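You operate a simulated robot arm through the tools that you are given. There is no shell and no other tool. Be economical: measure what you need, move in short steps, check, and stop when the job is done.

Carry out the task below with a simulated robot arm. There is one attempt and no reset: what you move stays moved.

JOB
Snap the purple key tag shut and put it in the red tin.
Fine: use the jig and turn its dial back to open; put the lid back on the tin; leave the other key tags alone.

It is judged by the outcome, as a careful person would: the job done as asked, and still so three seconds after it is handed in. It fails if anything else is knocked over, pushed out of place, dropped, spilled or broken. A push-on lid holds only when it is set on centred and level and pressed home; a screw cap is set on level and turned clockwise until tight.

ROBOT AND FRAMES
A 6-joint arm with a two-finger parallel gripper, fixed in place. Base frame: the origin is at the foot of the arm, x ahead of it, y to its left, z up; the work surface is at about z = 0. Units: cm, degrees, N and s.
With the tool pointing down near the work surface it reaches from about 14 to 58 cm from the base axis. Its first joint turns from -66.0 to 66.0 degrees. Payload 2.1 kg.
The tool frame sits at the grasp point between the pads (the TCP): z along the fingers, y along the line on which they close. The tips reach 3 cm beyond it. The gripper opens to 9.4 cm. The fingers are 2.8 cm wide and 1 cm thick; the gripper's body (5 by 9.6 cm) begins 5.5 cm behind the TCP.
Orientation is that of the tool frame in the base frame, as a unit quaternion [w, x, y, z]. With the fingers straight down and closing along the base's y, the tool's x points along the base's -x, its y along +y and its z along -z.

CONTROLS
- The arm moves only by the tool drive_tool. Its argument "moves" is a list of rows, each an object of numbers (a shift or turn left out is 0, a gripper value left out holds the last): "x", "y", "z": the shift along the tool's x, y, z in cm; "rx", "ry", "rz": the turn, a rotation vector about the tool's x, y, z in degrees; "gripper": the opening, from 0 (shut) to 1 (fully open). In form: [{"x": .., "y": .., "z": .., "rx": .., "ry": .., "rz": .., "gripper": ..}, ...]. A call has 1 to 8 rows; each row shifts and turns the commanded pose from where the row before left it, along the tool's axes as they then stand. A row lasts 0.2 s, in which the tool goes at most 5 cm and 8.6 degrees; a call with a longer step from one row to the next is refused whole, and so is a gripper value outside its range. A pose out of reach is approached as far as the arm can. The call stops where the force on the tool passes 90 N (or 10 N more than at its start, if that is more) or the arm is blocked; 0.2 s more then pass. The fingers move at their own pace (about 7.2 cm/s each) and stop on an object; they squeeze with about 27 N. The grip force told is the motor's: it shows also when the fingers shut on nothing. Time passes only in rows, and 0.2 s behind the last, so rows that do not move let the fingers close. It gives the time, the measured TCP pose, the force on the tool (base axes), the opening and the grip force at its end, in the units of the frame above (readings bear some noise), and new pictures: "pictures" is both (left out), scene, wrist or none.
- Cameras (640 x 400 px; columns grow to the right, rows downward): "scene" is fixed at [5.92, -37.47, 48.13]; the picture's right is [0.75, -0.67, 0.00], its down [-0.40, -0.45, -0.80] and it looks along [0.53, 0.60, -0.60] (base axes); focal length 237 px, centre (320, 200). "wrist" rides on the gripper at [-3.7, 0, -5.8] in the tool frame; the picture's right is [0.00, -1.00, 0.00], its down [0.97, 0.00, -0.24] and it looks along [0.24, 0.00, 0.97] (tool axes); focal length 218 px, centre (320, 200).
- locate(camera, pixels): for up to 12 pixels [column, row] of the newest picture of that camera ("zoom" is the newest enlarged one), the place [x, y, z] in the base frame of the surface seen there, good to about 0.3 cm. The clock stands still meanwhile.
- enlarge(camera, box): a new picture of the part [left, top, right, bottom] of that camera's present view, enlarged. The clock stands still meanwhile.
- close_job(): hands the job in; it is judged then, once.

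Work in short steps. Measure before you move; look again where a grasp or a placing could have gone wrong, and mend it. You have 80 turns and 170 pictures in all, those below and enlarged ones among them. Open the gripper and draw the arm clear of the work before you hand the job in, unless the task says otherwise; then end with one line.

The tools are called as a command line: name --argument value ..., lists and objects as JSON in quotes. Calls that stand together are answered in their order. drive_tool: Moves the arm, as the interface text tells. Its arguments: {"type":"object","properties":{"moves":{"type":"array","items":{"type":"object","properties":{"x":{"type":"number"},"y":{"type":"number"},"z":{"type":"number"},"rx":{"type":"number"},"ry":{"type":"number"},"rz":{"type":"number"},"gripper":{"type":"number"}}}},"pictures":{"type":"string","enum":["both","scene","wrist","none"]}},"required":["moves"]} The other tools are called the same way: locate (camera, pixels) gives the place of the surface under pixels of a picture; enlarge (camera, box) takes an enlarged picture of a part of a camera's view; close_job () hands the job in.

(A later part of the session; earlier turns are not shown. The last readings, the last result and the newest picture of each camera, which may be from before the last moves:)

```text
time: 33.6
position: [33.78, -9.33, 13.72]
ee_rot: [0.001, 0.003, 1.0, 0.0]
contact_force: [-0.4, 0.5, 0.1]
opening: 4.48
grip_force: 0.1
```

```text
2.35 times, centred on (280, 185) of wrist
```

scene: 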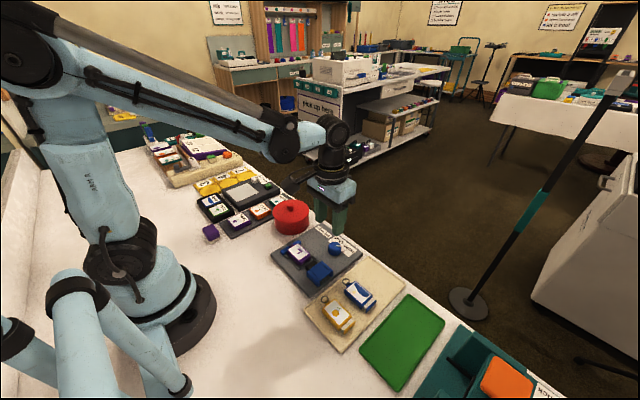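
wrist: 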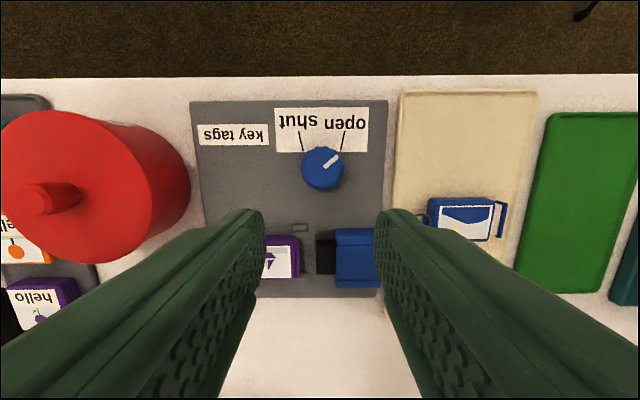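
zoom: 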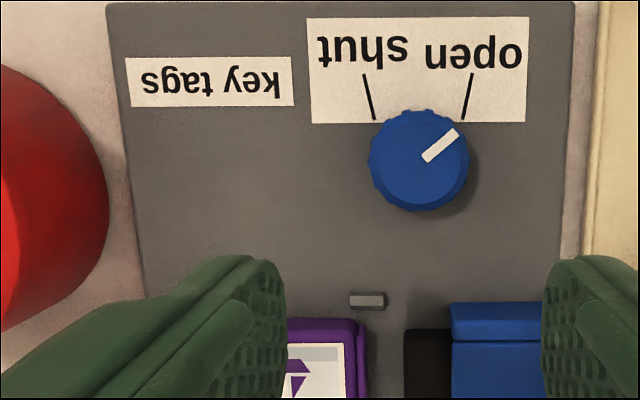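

Dial is back at open like at the start. Now the tin: move above it with fingers well clear for a look.

drive_tool --moves '[{"z": -3, "y": 3}, {"z": -2, "y": 4}, {"y": 4}, {"y": 4}, {}]' --pictures "wrist"

enlarge --camera "scene" --box '[260, 180, 330, 250]'

```text
time: 34.8
position: [33.81, 5.54, 18.92]
ee_rot: [0.001, 0.003, 1.0, 0.0]
contact_force: [-0.1, -0.8, -0.8]
opening: 4.49
grip_force: 0.1
```

wrist: 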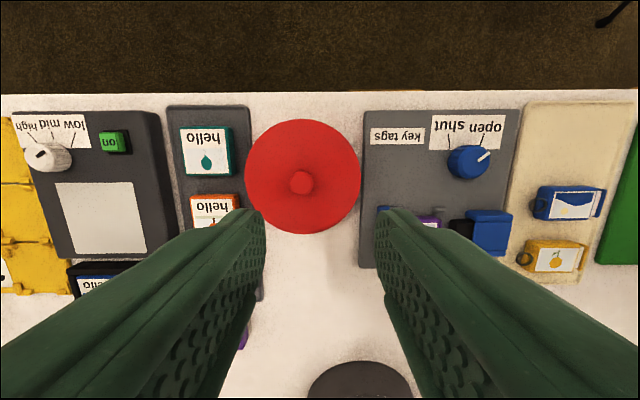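

```text
5.71 times, centred on (295, 215) of scene
```

zoom: 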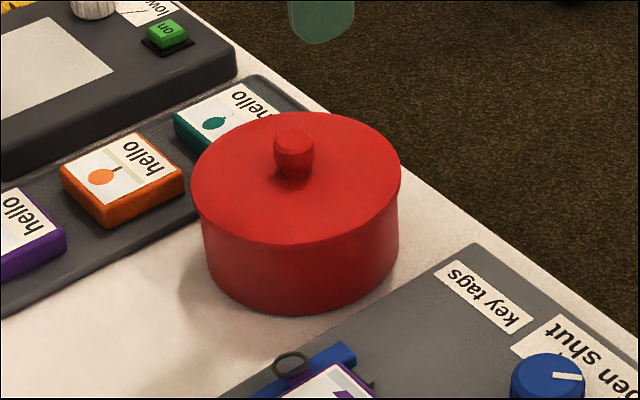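

Measure the knob and lid edges.

locate --camera "wrist" --pixels '[[302, 181], [292, 181], [312, 181], [302, 172], [302, 190], [250, 178], [357, 178], [302, 123], [302, 230], [330, 178]]'

locate --camera "zoom" --pixels '[[293, 145], [293, 165], [295, 215], [300, 238], [300, 260], [300, 305], [300, 320], [205, 200], [395, 190]]'

```text
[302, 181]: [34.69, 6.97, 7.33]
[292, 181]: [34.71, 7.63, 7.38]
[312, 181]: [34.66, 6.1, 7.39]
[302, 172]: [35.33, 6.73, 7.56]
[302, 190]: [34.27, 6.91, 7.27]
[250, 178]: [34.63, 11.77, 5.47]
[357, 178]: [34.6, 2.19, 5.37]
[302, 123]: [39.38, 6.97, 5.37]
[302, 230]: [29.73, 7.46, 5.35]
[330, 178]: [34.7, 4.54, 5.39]
```

```text
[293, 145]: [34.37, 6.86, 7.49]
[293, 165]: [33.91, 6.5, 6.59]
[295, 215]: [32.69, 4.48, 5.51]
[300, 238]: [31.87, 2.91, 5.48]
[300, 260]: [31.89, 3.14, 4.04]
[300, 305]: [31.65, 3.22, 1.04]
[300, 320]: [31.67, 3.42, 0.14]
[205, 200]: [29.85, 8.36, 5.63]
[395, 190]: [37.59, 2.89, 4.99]
```

Lid centre ≈ (34.6, 6.95), radius ~4.85, knob top 7.4, lid top 5.4. Move over the knob and descend with the gripper open ~4.5 cm.

drive_tool --moves '[{"x": -0.8, "y": 1.4, "z": 2}, {"z": 3}, {"z": 2.7}, {}]' --pictures "wrist"

locate --camera "scene" --pixels '[[211, 232], [220, 236], [240, 235], [230, 260], [250, 270], [275, 255], [240, 215]]'

```text
time: 35.8
position: [34.5, 7.12, 11.02]
ee_rot: [0.001, 0.003, 1.0, 0.0]
contact_force: [0.0, -0.3, 0.4]
opening: 4.53
grip_force: 0.1
```

wrist: 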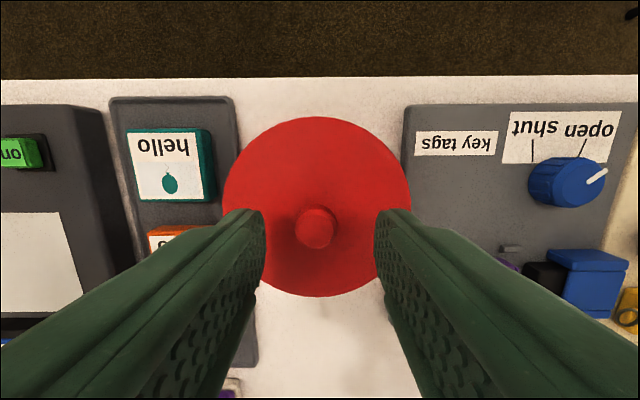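

```text
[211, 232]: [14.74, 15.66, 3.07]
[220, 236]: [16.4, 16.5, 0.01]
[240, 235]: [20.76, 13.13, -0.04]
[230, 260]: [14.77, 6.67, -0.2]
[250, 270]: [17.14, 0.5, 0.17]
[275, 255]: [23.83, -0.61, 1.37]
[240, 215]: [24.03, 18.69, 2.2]
```

The knob is centred (316, 225). Descend to z≈8.7 and grip.

drive_tool --moves '[{"z": 1.2, "y": 0.1}, {"z": 1.1}, {"gripper": 0.0}, {"gripper": 0.0}, {}, {}]' --pictures "none"

```text
time: 37.2
position: [34.6, 7.09, 8.76]
ee_rot: [0.001, 0.003, 1.0, 0.0]
contact_force: [-0.6, -0.5, 0.5]
opening: 1.78
grip_force: 27.2
```

Knob gripped at 1.78 cm. Pull up in small steps.

drive_tool --moves '[{"z": -0.3}, {"z": -0.4}, {"z": -0.6}, {"z": -1}, {"z": -2}, {"z": -2}, {}]' --pictures "both"

enlarge --camera "scene" --box '[250, 140, 350, 250]'

```text
time: 38.8
position: [34.72, 7.23, 14.99]
ee_rot: [0.001, 0.004, 1.0, 0.0]
contact_force: [0.5, 0.0, 0.3]
opening: 1.79
grip_force: 27.1
```

scene: 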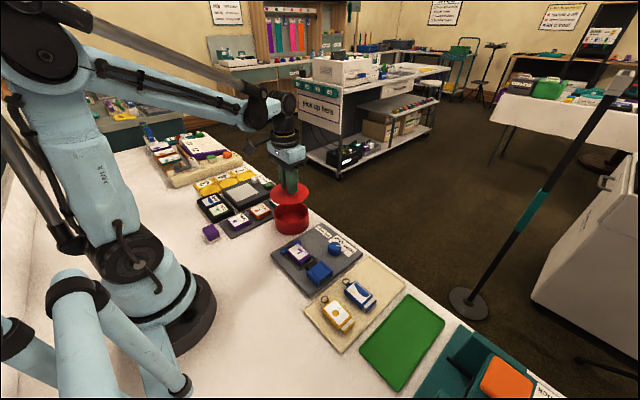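
wrist: 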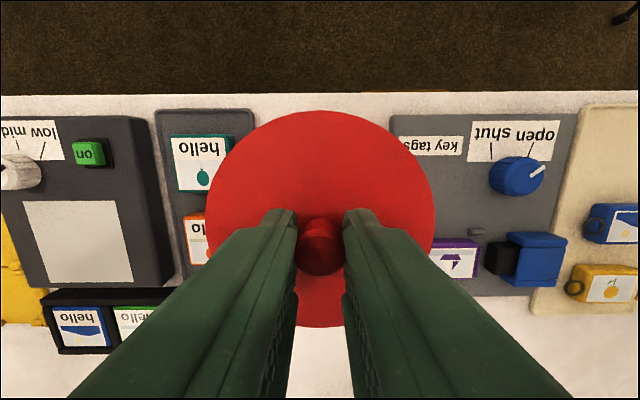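

```text
3.64 times, centred on (300, 195) of scene
```

zoom: 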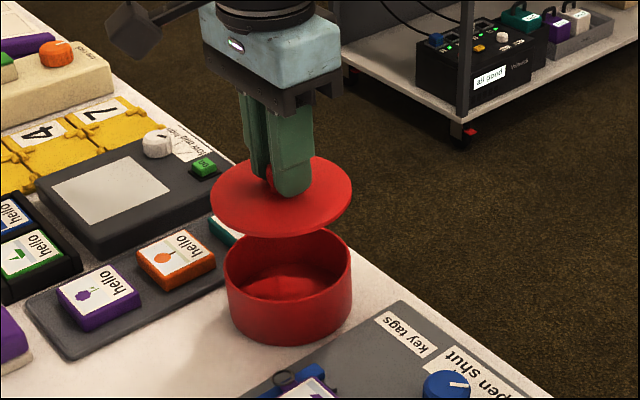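

The lid came off cleanly. Carry it to the clear table at about (21.5, 6).

drive_tool --moves '[{"x": 4}, {"x": 4}, {"x": 4}, {"x": 1.2, "y": -1.2}, {"z": 3}, {"z": 3}, {}]' --pictures "both"

enlarge --camera "scene" --box '[200, 180, 320, 290]'

```text
time: 40.4
position: [21.48, 6.08, 9.21]
ee_rot: [0.001, 0.004, 1.0, 0.0]
contact_force: [-0.2, -0.2, -0.6]
opening: 1.78
grip_force: 26.6
```

scene: 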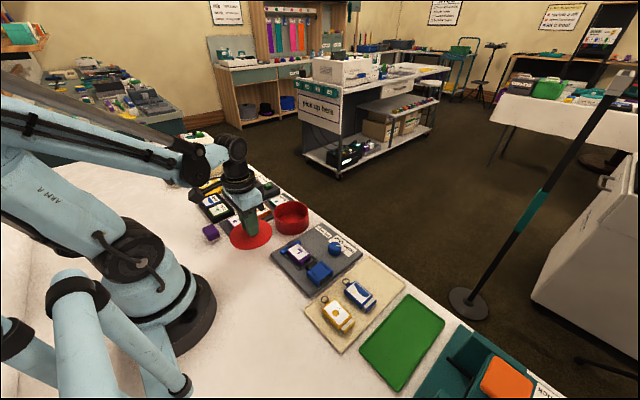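
wrist: 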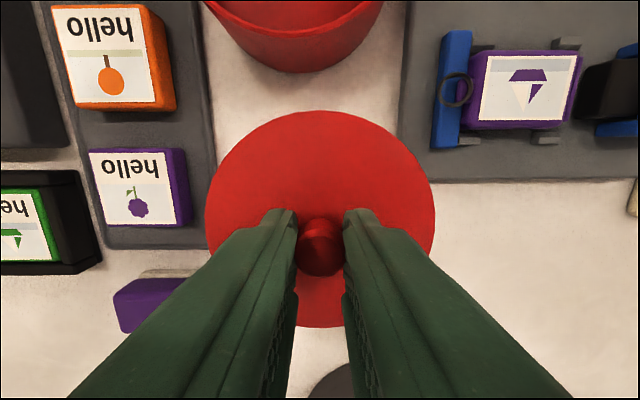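

```text
3.64 times, centred on (260, 235) of scene
```

zoom: 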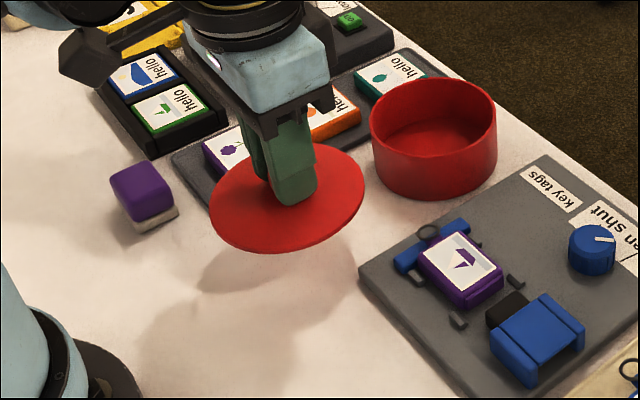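

Check the clearances around the landing spot.

locate --camera "wrist" --pixels '[[208, 236], [212, 100], [180, 280], [402, 178], [300, 85], [210, 215], [430, 215], [320, 115]]'

```text
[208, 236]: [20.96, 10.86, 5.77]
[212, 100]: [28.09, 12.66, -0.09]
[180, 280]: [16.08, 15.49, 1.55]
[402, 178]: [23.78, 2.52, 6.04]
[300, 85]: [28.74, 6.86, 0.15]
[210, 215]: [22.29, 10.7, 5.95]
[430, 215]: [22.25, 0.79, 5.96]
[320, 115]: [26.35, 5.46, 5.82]
```

All clear (tray at y>12.6, tin at x>29.5, jig y<0.3). Lower the lid to contact.

drive_tool --moves '[{"z": 2.5}, {"z": 1.5}, {"z": 0.6}, {}]' --pictures "none"

enlarge --camera "scene" --box '[200, 180, 320, 290]'

```text
time: 41.4
position: [21.73, 6.04, 4.41]
ee_rot: [0.001, 0.003, 1.0, 0.0]
contact_force: [-1.1, 3.8, 23.2]
opening: 1.81
grip_force: 26.7
```

```text
3.64 times, centred on (260, 235) of scene
```

zoom: 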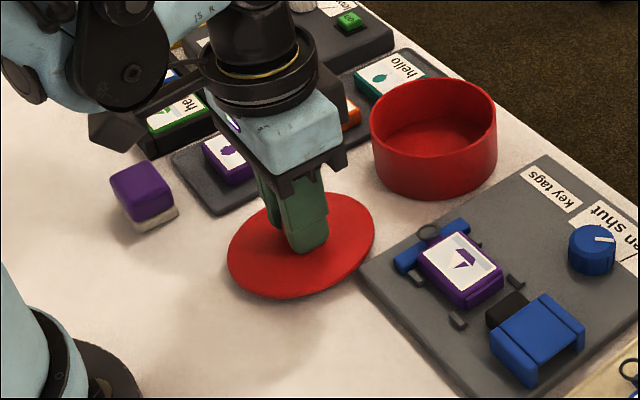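

Lid is on the table. Release and lift straight up, then start turning for the tag.

drive_tool --moves '[{"z": -0.1, "gripper": 0.48}, {"gripper": 0.48}, {}, {"z": -3}, {"z": -4}, {"z": -4, "rz": -8.2}, {"rz": -8.2}, {"rz": -8.2}]' --pictures "none"

drive_tool --moves '[{"rz": -8.2}, {"rz": -8.2}, {"rz": -8.2}, {"rz": -8.2}, {"rz": -8.2}, {"rz": -8.2}, {"rz": -8.2}, {"rz": -8.2}]' --pictures "both"

```text
time: 43.2
position: [21.54, 6.0, 15.41]
ee_rot: [0.001, -0.211, 0.977, 0.0]
contact_force: [0.6, -0.3, -0.6]
opening: 4.51
grip_force: 0.0
```

```text
time: 45.0
position: [21.62, 6.09, 15.55]
ee_rot: [0.0, 0.708, -0.707, 0.0]
contact_force: [0.8, 0.9, -0.1]
opening: 4.49
grip_force: 0.0
```

scene: 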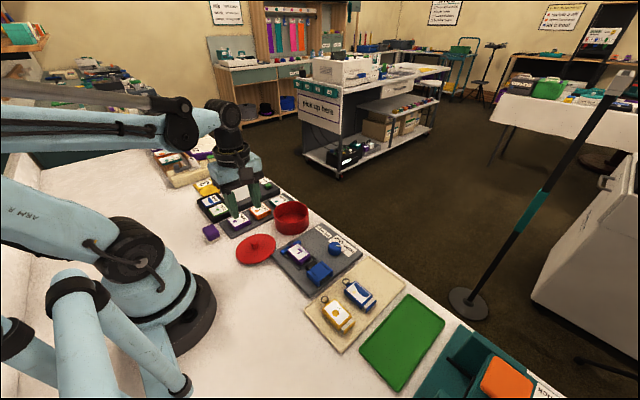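
wrist: 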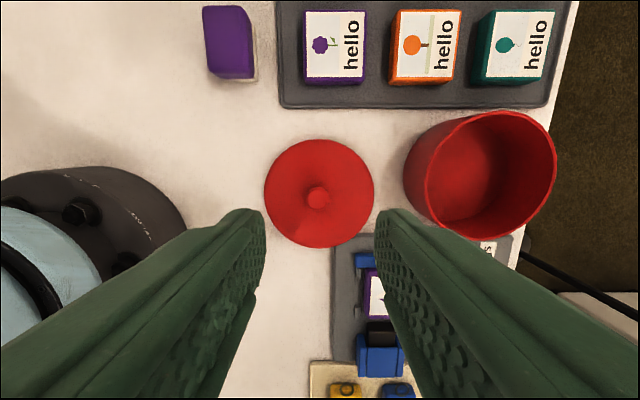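

Measure the open tin's rim and the resting lid from here.

locate --camera "wrist" --pixels '[[427, 178], [554, 170], [493, 113], [485, 237], [470, 185], [317, 196], [266, 192], [372, 192], [320, 142], [320, 245]]'

enlarge --camera "wrist" --box '[390, 90, 570, 250]'

```text
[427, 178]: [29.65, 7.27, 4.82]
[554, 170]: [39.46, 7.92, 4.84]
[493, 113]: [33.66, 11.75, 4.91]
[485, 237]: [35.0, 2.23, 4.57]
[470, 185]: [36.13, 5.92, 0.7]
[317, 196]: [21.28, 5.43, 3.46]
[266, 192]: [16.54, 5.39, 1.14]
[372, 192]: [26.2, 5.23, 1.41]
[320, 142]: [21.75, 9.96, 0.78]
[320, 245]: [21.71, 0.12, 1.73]
```

```text
2.50 times, centred on (480, 170) of wrist
```

zoom: 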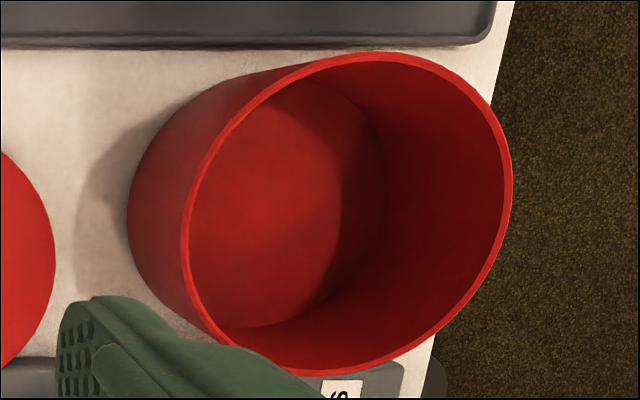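

The lid readings suggest a slight tilt; take a closer look at it.

enlarge --camera "wrist" --box '[250, 130, 390, 270]'

enlarge --camera "scene" --box '[225, 220, 295, 275]'

locate --camera "wrist" --pixels '[[280, 192], [350, 192], [318, 155], [318, 235], [290, 165], [345, 165], [290, 225], [345, 225], [336, 240], [335, 252], [318, 190]]'

```text
2.86 times, centred on (320, 200) of wrist
```

zoom: 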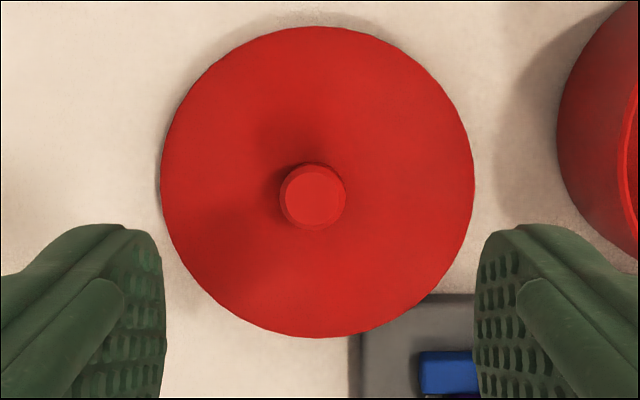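

```text
7.27 times, centred on (260, 248) of scene
```

zoom: 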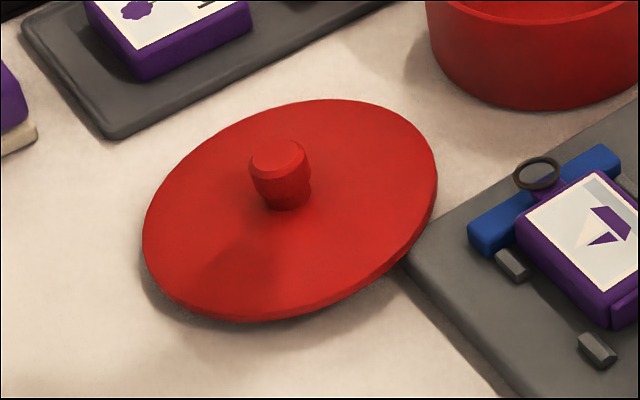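

```text
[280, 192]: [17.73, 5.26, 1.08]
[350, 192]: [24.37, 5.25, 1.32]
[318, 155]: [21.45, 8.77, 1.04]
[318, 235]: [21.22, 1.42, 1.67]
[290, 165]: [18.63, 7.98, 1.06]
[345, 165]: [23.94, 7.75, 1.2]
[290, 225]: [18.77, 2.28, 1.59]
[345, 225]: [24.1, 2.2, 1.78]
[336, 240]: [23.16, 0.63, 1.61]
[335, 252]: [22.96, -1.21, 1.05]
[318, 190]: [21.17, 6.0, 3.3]
```

The lid overlaps the jig plate's corner and is tilted ~5°. I'll regrip the knob, move it 1.2 cm away from the jig and set it flat.

drive_tool --moves '[{"x": 0.55, "y": 0.3, "z": 3.5}, {"z": 4}, {"z": 3}, {"z": 0.2}, {"gripper": 0}, {"gripper": 0}, {}, {}]' --pictures "wrist"

```text
time: 46.8
position: [21.11, 5.43, 4.74]
ee_rot: [0.001, -0.706, 0.708, -0.001]
contact_force: [-0.5, 0.0, 0.2]
opening: 1.77
grip_force: 27.2
```

wrist: 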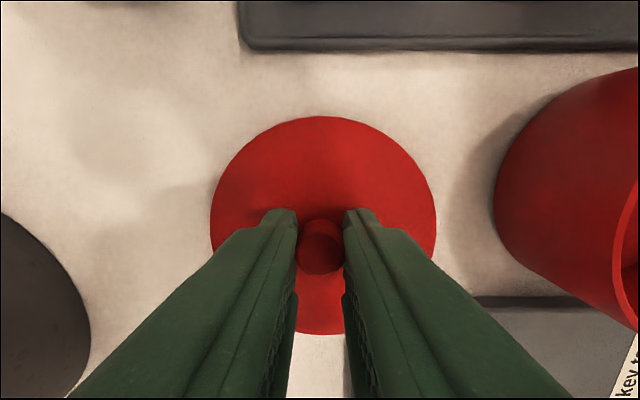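

Lift 1 cm, shift, and lower to contact.

drive_tool --moves '[{"z": -1.2}, {"x": -1.3, "y": 1.0}, {}, {"z": 0.8}, {"z": 0.5}, {"z": 0.3}, {}]' --pictures "none"

```text
time: 48.4
position: [20.21, 6.73, 4.57]
ee_rot: [0.001, -0.705, 0.709, -0.001]
contact_force: [2.7, -3.3, 13.8]
opening: 1.8
grip_force: 27.7
```

Contact at 14 N; press slightly more to level it, then release and lift to look.

drive_tool --moves '[{"z": 0.1}, {}, {"gripper": 0.4}, {"gripper": 0.48}, {}, {"z": -3}, {"z": -4}, {"z": -4}]' --pictures "wrist"

enlarge --camera "scene" --box '[215, 210, 300, 275]'

locate --camera "wrist" --pixels '[[280, 192], [350, 192], [318, 155], [318, 235], [290, 165], [345, 165], [290, 225], [345, 225], [318, 190]]'

```text
time: 50.2
position: [20.38, 6.83, 15.6]
ee_rot: [0.001, -0.706, 0.708, -0.001]
contact_force: [0.7, -0.6, -0.3]
opening: 4.52
grip_force: 0.0
```

wrist: 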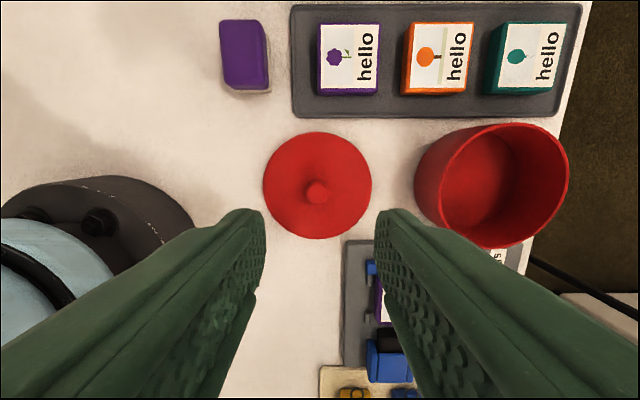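

```text
6.15 times, centred on (258, 242) of scene
```

zoom: 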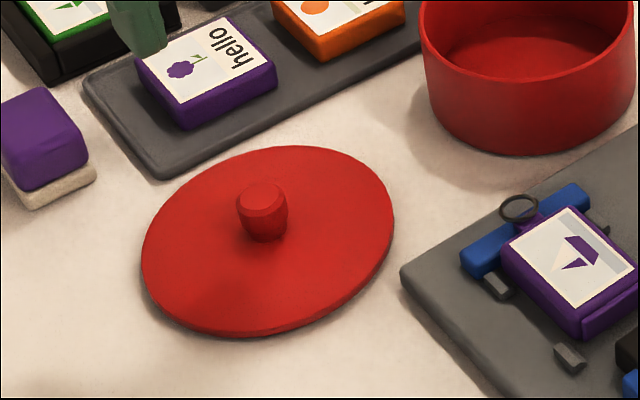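

```text
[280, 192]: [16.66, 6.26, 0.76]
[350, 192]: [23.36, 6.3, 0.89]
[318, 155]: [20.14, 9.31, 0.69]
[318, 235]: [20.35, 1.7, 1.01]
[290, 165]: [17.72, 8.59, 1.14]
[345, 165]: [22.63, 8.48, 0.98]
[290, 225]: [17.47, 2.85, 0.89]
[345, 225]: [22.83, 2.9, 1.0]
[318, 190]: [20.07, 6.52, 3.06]
```

The lid is flat now. Move over the tag in the jig.

drive_tool --moves '[{"x": 4, "y": -2.6}, {"x": 4, "y": -2.6}, {"x": 4.05, "y": -2.5}, {"z": 4}, {"z": 2}, {}]' --pictures "wrist"

enlarge --camera "wrist" --box '[220, 100, 420, 320]'

locate --camera "wrist" --pixels '[[320, 160], [320, 200], [320, 220], [320, 240], [320, 250], [300, 200], [340, 200]]'

```text
time: 51.6
position: [27.95, -5.28, 9.26]
ee_rot: [0.001, -0.706, 0.709, -0.001]
contact_force: [0.0, -0.1, 0.5]
opening: 4.48
grip_force: 0.0
```

wrist: 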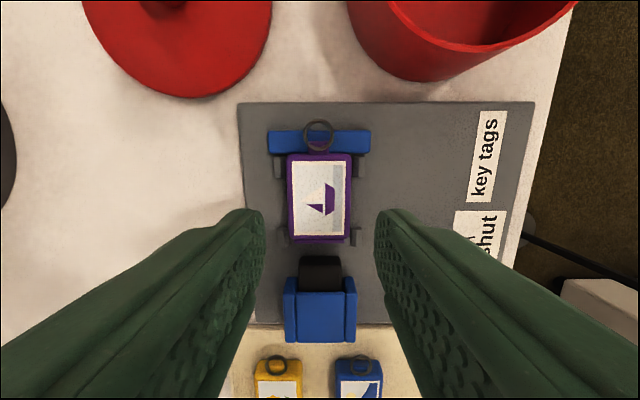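

```text
1.82 times, centred on (320, 210) of wrist
```

zoom: 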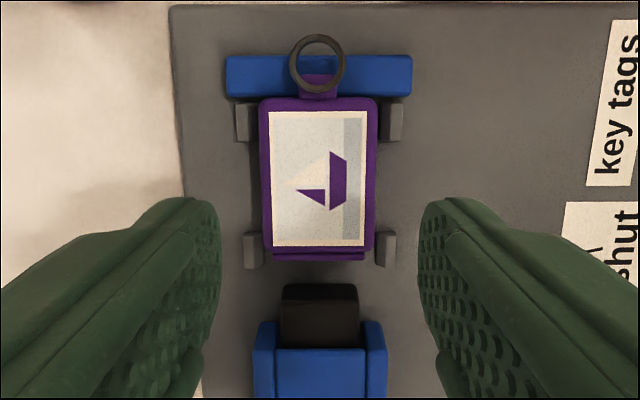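

```text
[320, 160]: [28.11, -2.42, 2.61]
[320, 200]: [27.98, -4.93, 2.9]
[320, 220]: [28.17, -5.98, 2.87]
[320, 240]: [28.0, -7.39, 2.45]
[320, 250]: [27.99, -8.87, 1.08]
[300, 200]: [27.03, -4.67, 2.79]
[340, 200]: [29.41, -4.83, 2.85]
```

Tag is shut flush and centred. Descend and grip it.

drive_tool --moves '[{"z": 2.2}, {"z": 1.7}, {"z": 0.6}, {"gripper": 0.2}, {"gripper": 0.2}, {}, {}]' --pictures "none"

drive_tool --moves '[{"z": -0.5}, {"z": -2}, {"z": -4}, {"z": -4}, {}]' --pictures "both"

```text
time: 53.2
position: [27.89, -5.44, 4.71]
ee_rot: [0.001, -0.706, 0.708, 0.0]
contact_force: [0.9, -1.0, 3.8]
opening: 3.66
grip_force: 26.8
```

```text
time: 54.4
position: [27.85, -5.13, 15.19]
ee_rot: [0.001, -0.706, 0.709, 0.0]
contact_force: [-0.6, 0.3, -0.2]
opening: 3.67
grip_force: 26.9
```

scene: 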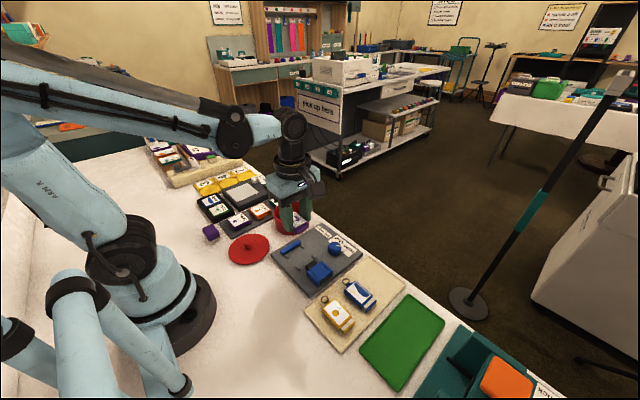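
wrist: 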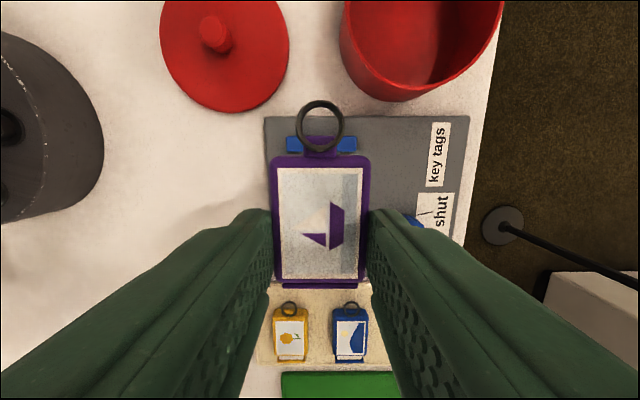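

Tag held securely. Carry over the tin so the tag's length (ring included) is centred: TCP ≈ (34.6, 6.05).

drive_tool --moves '[{"x": -4, "y": -2.2}, {"x": -4, "y": -2.2}, {"x": -3.25, "y": -2.3}, {}, {"z": 3}, {}]' --pictures "both"

enlarge --camera "scene" --box '[250, 160, 340, 250]'

```text
time: 55.8
position: [34.6, 6.07, 12.35]
ee_rot: [0.001, -0.705, 0.709, -0.001]
contact_force: [-0.4, 0.2, -0.9]
opening: 3.68
grip_force: 27.1
```

scene: 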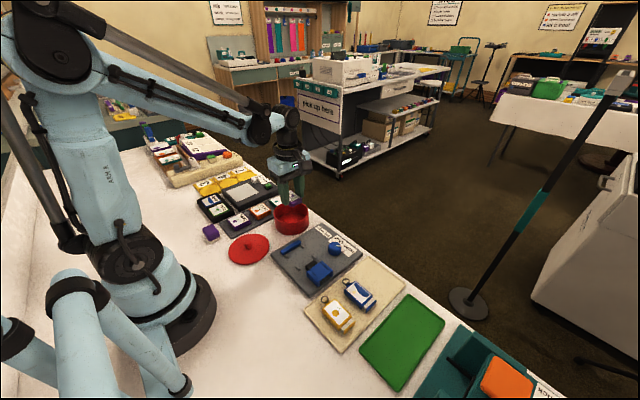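
wrist: 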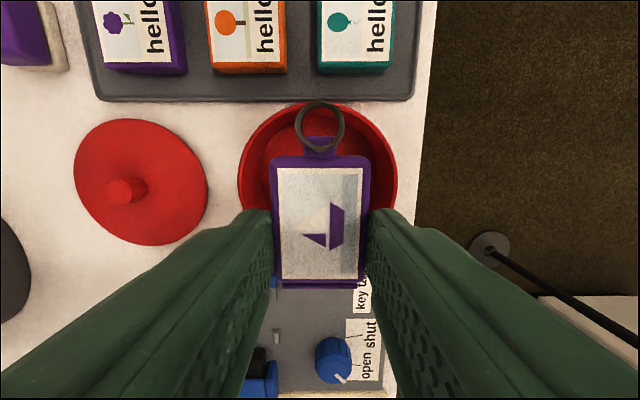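

```text
4.44 times, centred on (295, 205) of scene
```

zoom: 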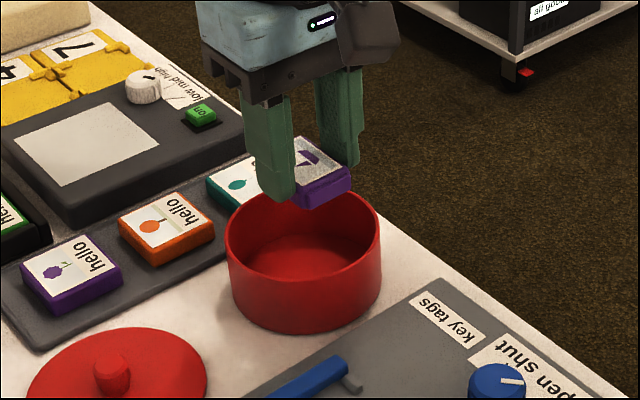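

Centred over the opening. Descend into the tin, checking forces.

drive_tool --moves '[{"z": 2}, {"z": 2}, {"z": 1.5}, {"z": 1}, {}]' --pictures "wrist"

enlarge --camera "scene" --box '[250, 160, 340, 250]'

```text
time: 57.0
position: [34.42, 5.95, 5.83]
ee_rot: [0.001, -0.706, 0.708, -0.001]
contact_force: [-0.5, -0.3, -0.2]
opening: 3.66
grip_force: 27.1
```

wrist: 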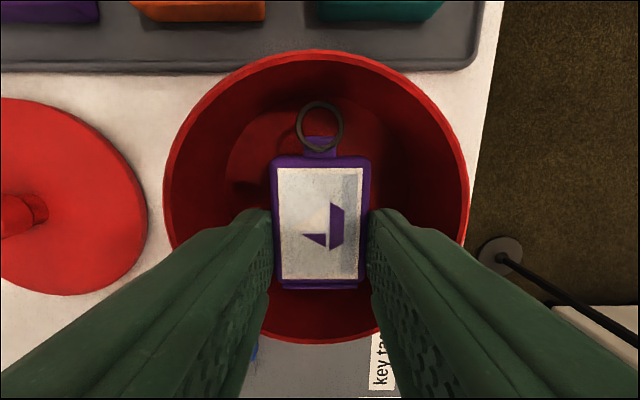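

```text
4.44 times, centred on (295, 205) of scene
```

zoom: 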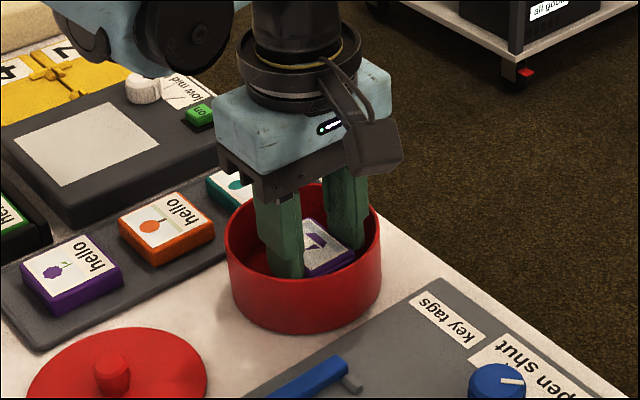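

Well inside with clearance all round. Lower to the floor gently.

drive_tool --moves '[{"z": 1}, {"z": 0.5}, {"z": 0.15}, {}]' --pictures "none"

```text
time: 58.0
position: [34.69, 5.83, 4.09]
ee_rot: [0.001, -0.706, 0.708, 0.001]
contact_force: [-0.6, 0.3, 1.9]
opening: 3.7
grip_force: 26.3
```

drive_tool --moves '[{"z": 0.15}, {}]' --pictures "none"

```text
time: 58.6
position: [34.68, 5.98, 4.1]
ee_rot: [0.0, -0.706, 0.708, -0.001]
contact_force: [1.3, -1.9, 22.1]
opening: 3.69
grip_force: 26.6
```

Floor contact at 22 N. Release with a small opening and rise straight out.

drive_tool --moves '[{"z": -0.1, "gripper": 0.46}, {"gripper": 0.46}, {}, {"z": -3}, {"z": -4}, {"z": -4}, {}]' --pictures "both"

enlarge --camera "wrist" --box '[220, 80, 420, 280]'

```text
time: 60.2
position: [34.37, 5.95, 15.25]
ee_rot: [0.001, -0.706, 0.708, -0.001]
contact_force: [-0.6, 0.7, -0.1]
opening: 4.31
grip_force: 0.2
```

scene: 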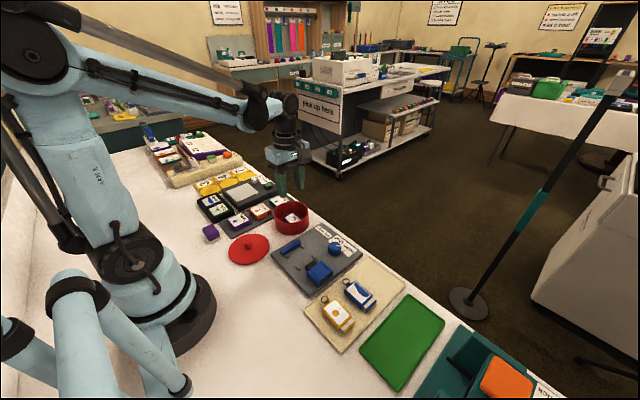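
wrist: 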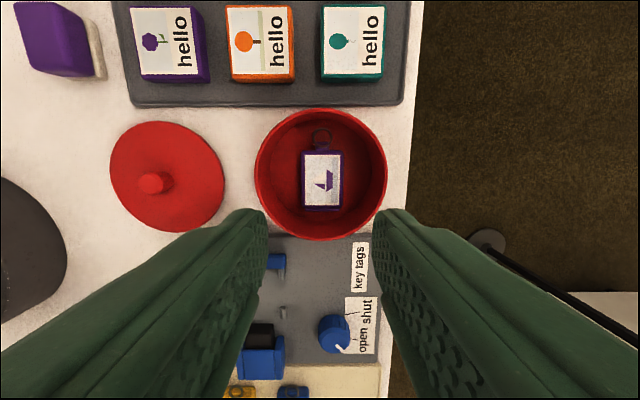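

```text
2.00 times, centred on (320, 180) of wrist
```

zoom: 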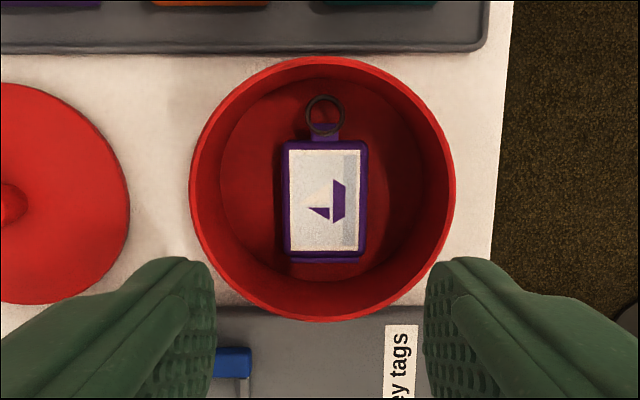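

The tag lies flat inside the tin. Measure the rim precisely before fetching the lid.

locate --camera "zoom" --pixels '[[193, 190], [453, 190], [323, 60], [323, 318], [230, 98], [415, 98], [230, 283], [418, 283]]'

locate --camera "wrist" --pixels '[[152, 184], [145, 182], [160, 182], [152, 176], [113, 175], [221, 180], [165, 125], [170, 230], [190, 150]]'

```text
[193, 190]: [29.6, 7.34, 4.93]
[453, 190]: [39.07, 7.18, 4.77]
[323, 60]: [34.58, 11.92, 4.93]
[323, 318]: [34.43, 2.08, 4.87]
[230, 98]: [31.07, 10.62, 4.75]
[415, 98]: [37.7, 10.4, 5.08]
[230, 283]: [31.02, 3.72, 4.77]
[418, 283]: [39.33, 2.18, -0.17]
```

```text
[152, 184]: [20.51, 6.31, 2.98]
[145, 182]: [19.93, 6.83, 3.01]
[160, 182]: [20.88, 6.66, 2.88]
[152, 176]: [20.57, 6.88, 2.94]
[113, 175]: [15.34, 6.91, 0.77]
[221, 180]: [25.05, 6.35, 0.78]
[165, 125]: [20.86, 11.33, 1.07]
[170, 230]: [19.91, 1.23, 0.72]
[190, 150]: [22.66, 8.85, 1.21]
```

Tin centre ≈ (34.45, 7.0). Go back over the lid's knob at about (20.35, 6.6).

drive_tool --moves '[{"y": 4.6}, {"y": 4.6}, {"y": 4.8, "x": -0.6}, {"z": 4}, {"z": 3}, {}]' --pictures "wrist"

locate --camera "wrist" --pixels '[[320, 220], [310, 220], [330, 220], [320, 210], [320, 230]]'

```text
time: 61.6
position: [20.61, 6.49, 8.12]
ee_rot: [0.001, -0.706, 0.708, -0.001]
contact_force: [0.3, 1.2, -0.1]
opening: 4.31
grip_force: 0.0
```

wrist: 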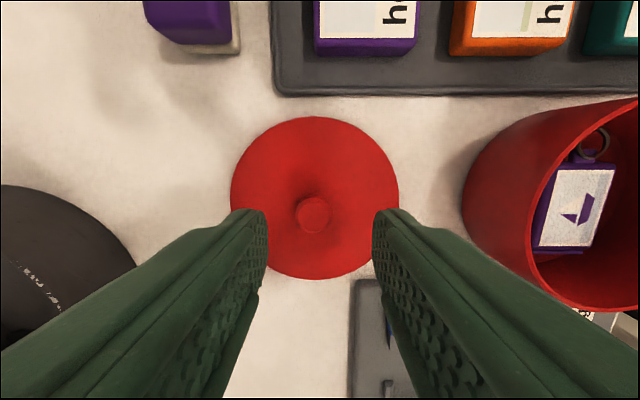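

```text
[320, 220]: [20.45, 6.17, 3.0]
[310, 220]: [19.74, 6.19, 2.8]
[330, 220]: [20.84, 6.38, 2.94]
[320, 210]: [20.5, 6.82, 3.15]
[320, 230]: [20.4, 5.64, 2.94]
```

The knob is at (314, 214), so shift slightly (-0.3 x, +0.25 y), descend, and grip.

drive_tool --moves '[{"x": -0.25, "y": 0.3, "z": 1.5}, {"z": 1.5}, {"z": 0.6}, {"gripper": 0}, {"gripper": 0}, {}, {}]' --pictures "wrist"

```text
time: 63.2
position: [20.25, 6.74, 4.61]
ee_rot: [0.0, -0.706, 0.708, -0.001]
contact_force: [-0.1, -0.5, -0.7]
opening: 1.79
grip_force: 27.1
```

wrist: 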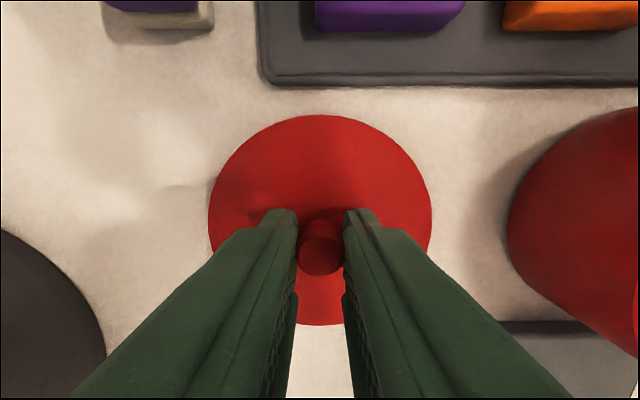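

Gripped. Lift and measure the lid's centre relative to the tool.

drive_tool --moves '[{"z": -1}, {"z": -3}, {"z": -4}, {"z": -2.5}, {}, {}]' --pictures "both"

enlarge --camera "wrist" --box '[190, 100, 450, 340]'

locate --camera "wrist" --pixels '[[212, 205], [428, 205], [320, 118], [320, 322], [250, 140], [390, 140], [225, 165], [415, 165], [320, 150], [230, 215], [410, 215]]'

```text
time: 64.6
position: [20.28, 6.78, 15.08]
ee_rot: [0.0, -0.706, 0.708, -0.001]
contact_force: [-1.3, 0.2, 0.4]
opening: 1.78
grip_force: 26.6
```

scene: 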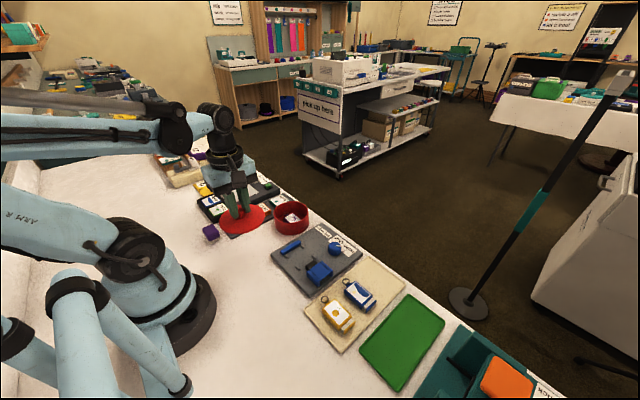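
wrist: 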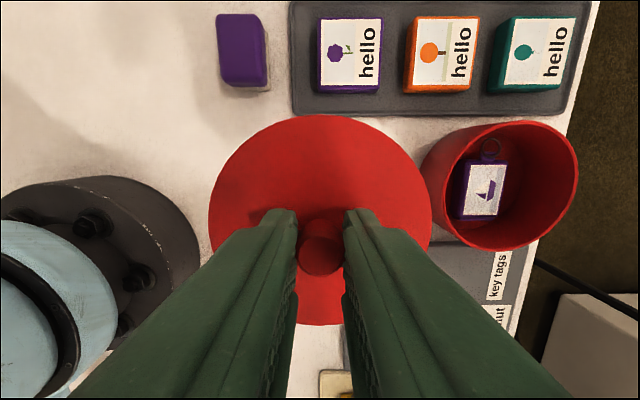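

```text
1.67 times, centred on (320, 220) of wrist
```

zoom: 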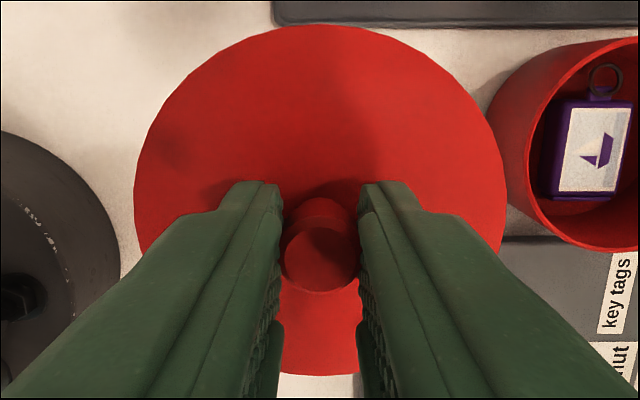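

```text
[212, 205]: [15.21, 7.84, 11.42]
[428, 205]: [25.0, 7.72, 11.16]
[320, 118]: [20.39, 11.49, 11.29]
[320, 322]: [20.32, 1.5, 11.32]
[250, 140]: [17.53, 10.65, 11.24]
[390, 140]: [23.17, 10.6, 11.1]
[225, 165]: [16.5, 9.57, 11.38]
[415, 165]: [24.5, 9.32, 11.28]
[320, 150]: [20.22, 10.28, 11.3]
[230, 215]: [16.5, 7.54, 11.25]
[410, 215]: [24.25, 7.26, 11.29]
```

The lid is level (z≈11.3), its centre ≈0.2 cm toward -y from the TCP. Target TCP = (34.5, 7.2) above the tin.

drive_tool --moves '[{"y": -4.7}, {"y": -4.7}, {"y": -4.8, "x": -0.45}, {}, {"z": 3}, {}, {}]' --pictures "both"

enlarge --camera "scene" --box '[250, 160, 340, 250]'

locate --camera "wrist" --pixels '[[212, 205], [428, 205], [320, 118], [320, 322], [225, 165], [415, 165]]'

```text
time: 66.2
position: [34.48, 7.01, 11.85]
ee_rot: [0.001, -0.706, 0.708, 0.0]
contact_force: [-0.6, -0.2, 0.4]
opening: 1.78
grip_force: 26.5
```

scene: 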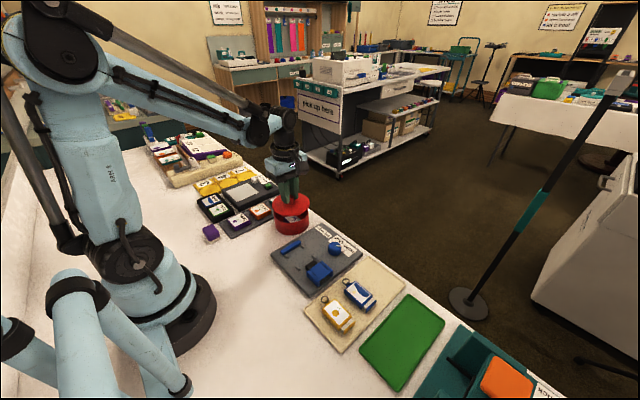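
wrist: 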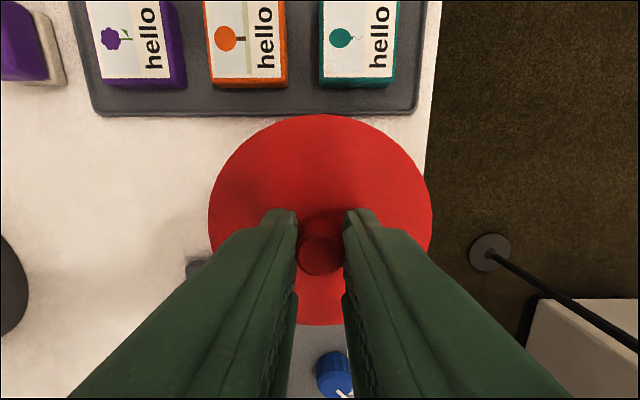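

```text
4.44 times, centred on (295, 205) of scene
```

zoom: 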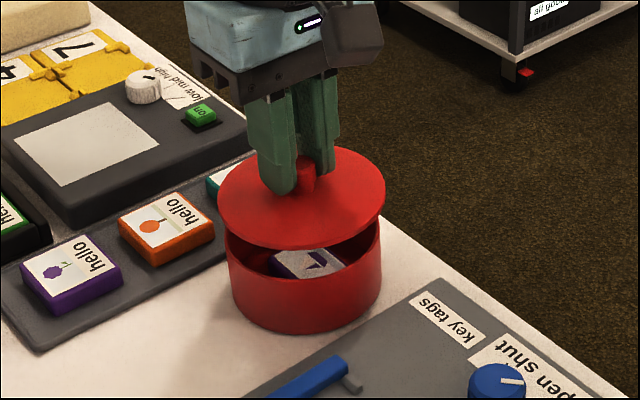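

```text
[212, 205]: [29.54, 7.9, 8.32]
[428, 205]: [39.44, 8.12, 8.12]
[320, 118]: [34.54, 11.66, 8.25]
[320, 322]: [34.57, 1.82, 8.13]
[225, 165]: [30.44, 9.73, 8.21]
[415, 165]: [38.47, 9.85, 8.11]
```

Lid centre reads (34.47, 6.77); tin centre (34.45, 7.0). Shift +0.2 in y and lower to just above the rim for a check.

drive_tool --moves '[{"x": -0.2, "z": 0.8}, {"z": 0.8}, {"z": 0.4}, {}, {}]' --pictures "wrist"

enlarge --camera "scene" --box '[260, 180, 330, 250]'

locate --camera "wrist" --pixels '[[212, 205], [428, 205], [320, 118], [320, 322], [225, 165], [415, 165]]'

```text
time: 67.4
position: [34.64, 7.38, 9.98]
ee_rot: [0.001, -0.706, 0.708, -0.001]
contact_force: [0.0, -0.6, -0.6]
opening: 1.79
grip_force: 27.3
```

wrist: 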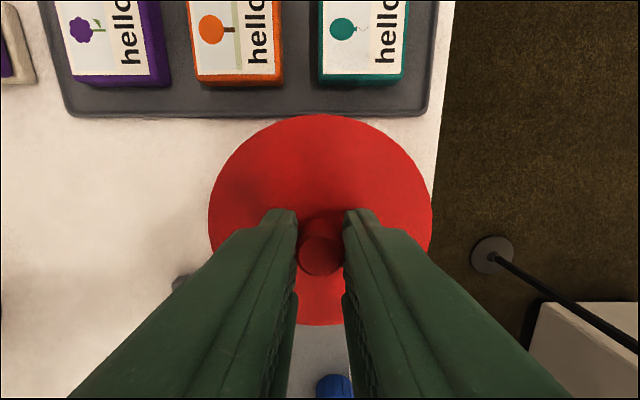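

```text
5.71 times, centred on (295, 215) of scene
```

zoom: 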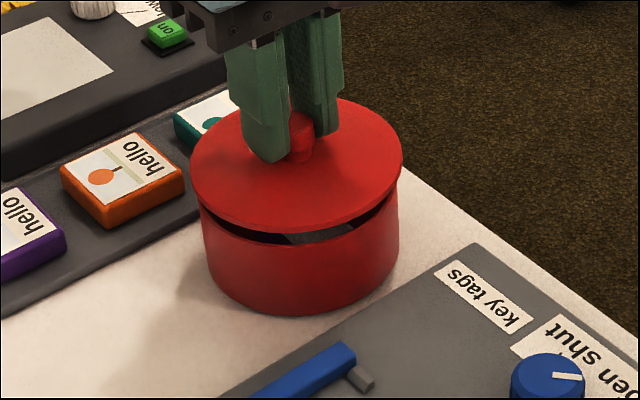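

```text
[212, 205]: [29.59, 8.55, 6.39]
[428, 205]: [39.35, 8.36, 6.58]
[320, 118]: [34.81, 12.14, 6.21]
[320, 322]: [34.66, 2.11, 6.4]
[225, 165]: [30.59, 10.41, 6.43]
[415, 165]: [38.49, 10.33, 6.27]
```

Lid centre now reads (34.48, 7.1), nicely over the tin (seated lid was at ~(34.57, 7.05)). Nudge +0.08 in x and lower to contact.

drive_tool --moves '[{"y": -0.08, "z": 0.3}, {"z": 0.2}, {"z": 0.2}, {}]' --pictures "none"

enlarge --camera "scene" --box '[260, 180, 330, 250]'

```text
time: 68.4
position: [34.7, 7.43, 9.25]
ee_rot: [0.0, -0.706, 0.708, 0.0]
contact_force: [-0.4, 0.2, -0.8]
opening: 1.77
grip_force: 27.4
```

```text
5.71 times, centred on (295, 215) of scene
```

zoom: 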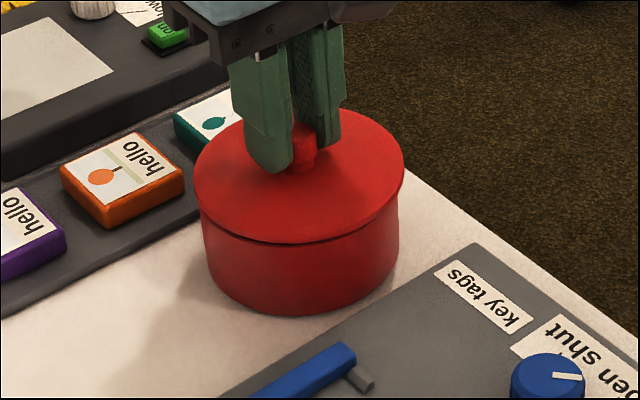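

The lid's outline (194–404) sits ~3 px right of its original seated outline (191–401), so shift -0.1 in x, then continue down.

drive_tool --moves '[{"y": 0.12}, {"z": 0.15}, {"z": 0.15}, {}]' --pictures "none"

```text
time: 69.4
position: [34.49, 7.4, 9.02]
ee_rot: [0.001, -0.705, 0.709, 0.0]
contact_force: [0.0, 0.0, -0.7]
opening: 1.8
grip_force: 26.7
```

No force yet; continue in small steps.

drive_tool --moves '[{"z": 0.12}, {}]' --pictures "none"

drive_tool --moves '[{"z": 0.12}, {}]' --pictures "wrist"

enlarge --camera "scene" --box '[260, 180, 330, 250]'

```text
time: 70.0
position: [34.49, 7.44, 8.9]
ee_rot: [0.0, -0.706, 0.708, -0.001]
contact_force: [0.7, 0.3, -0.6]
opening: 1.78
grip_force: 26.5
```

```text
time: 70.6
position: [34.51, 7.53, 8.95]
ee_rot: [0.001, -0.706, 0.709, -0.001]
contact_force: [0.1, -1.7, 28.2]
opening: 1.81
grip_force: 26.8
```

wrist: 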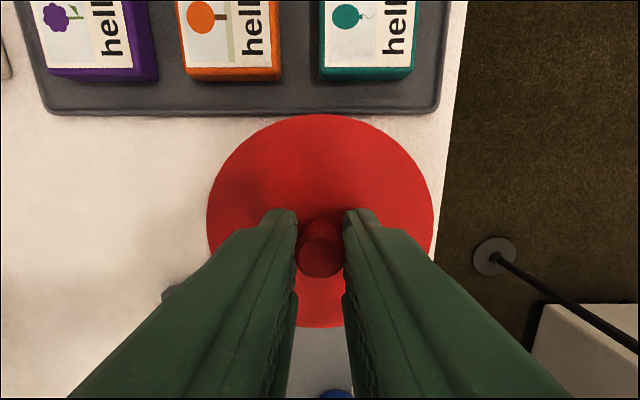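

```text
5.71 times, centred on (295, 215) of scene
```

zoom: 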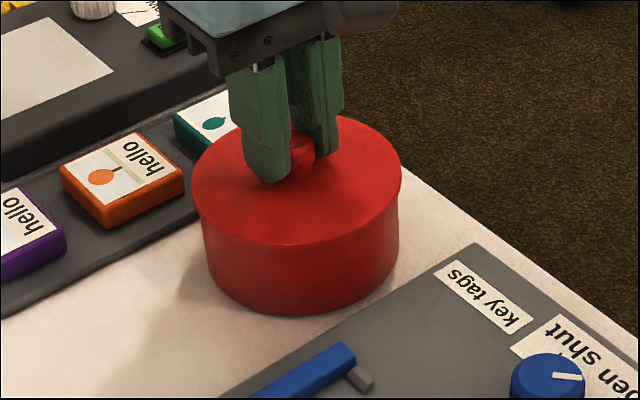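

The outline now matches the original (192–401). Press down further while watching the force.

drive_tool --moves '[{"z": 0.15}, {"z": 0.15}, {}]' --pictures "none"

locate --camera "wrist" --pixels '[[212, 205], [428, 205], [320, 118], [320, 322], [225, 165], [415, 165]]'

```text
time: 71.4
position: [34.52, 7.46, 8.5]
ee_rot: [0.001, -0.706, 0.709, -0.001]
contact_force: [6.0, 0.8, 24.5]
opening: 1.79
grip_force: 27.4
```

```text
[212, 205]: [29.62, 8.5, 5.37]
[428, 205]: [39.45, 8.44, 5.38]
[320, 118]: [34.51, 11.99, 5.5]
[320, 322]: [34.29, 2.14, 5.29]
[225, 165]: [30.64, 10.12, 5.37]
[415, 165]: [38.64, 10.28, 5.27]
```

z dropped to 8.50 — either seated or slid on the knob. Release, raise slightly and inspect.

drive_tool --moves '[{"gripper": 0.4}, {"gripper": 0.4}, {"z": -3}, {"z": -3}, {"z": -2}, {}]' --pictures "wrist"

enlarge --camera "scene" --box '[260, 180, 330, 250]'

locate --camera "wrist" --pixels '[[320, 125], [320, 150], [260, 180], [380, 180], [270, 155], [370, 155], [320, 245], [320, 210]]'

```text
time: 72.8
position: [34.5, 7.48, 16.54]
ee_rot: [0.0, -0.706, 0.708, -0.001]
contact_force: [0.6, 1.4, -0.5]
opening: 3.78
grip_force: 0.0
```

wrist: 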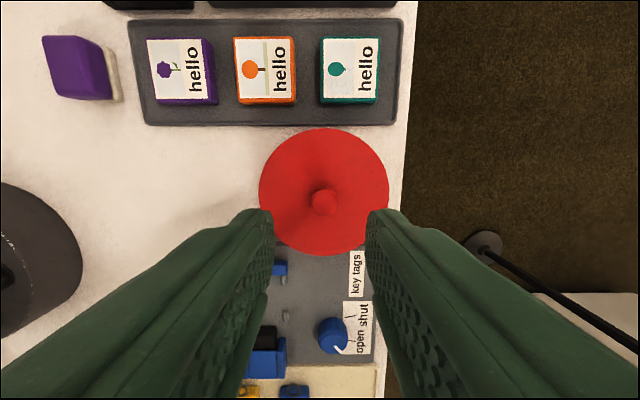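

```text
5.71 times, centred on (295, 215) of scene
```

zoom: 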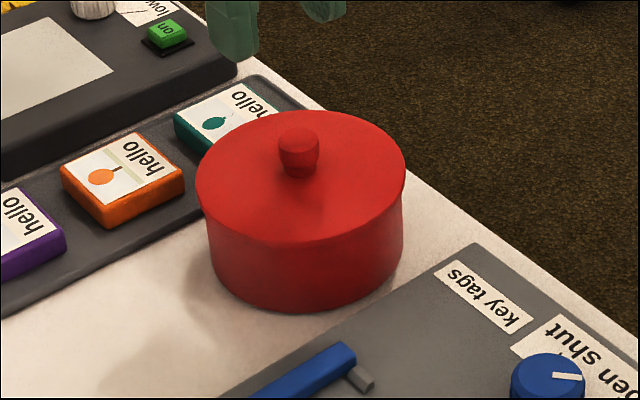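

```text
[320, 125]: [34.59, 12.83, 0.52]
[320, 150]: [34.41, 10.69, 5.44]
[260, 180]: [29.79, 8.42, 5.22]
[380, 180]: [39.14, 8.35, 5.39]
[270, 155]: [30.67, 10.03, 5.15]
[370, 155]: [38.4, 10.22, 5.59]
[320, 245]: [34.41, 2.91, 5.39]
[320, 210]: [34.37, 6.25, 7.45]
```

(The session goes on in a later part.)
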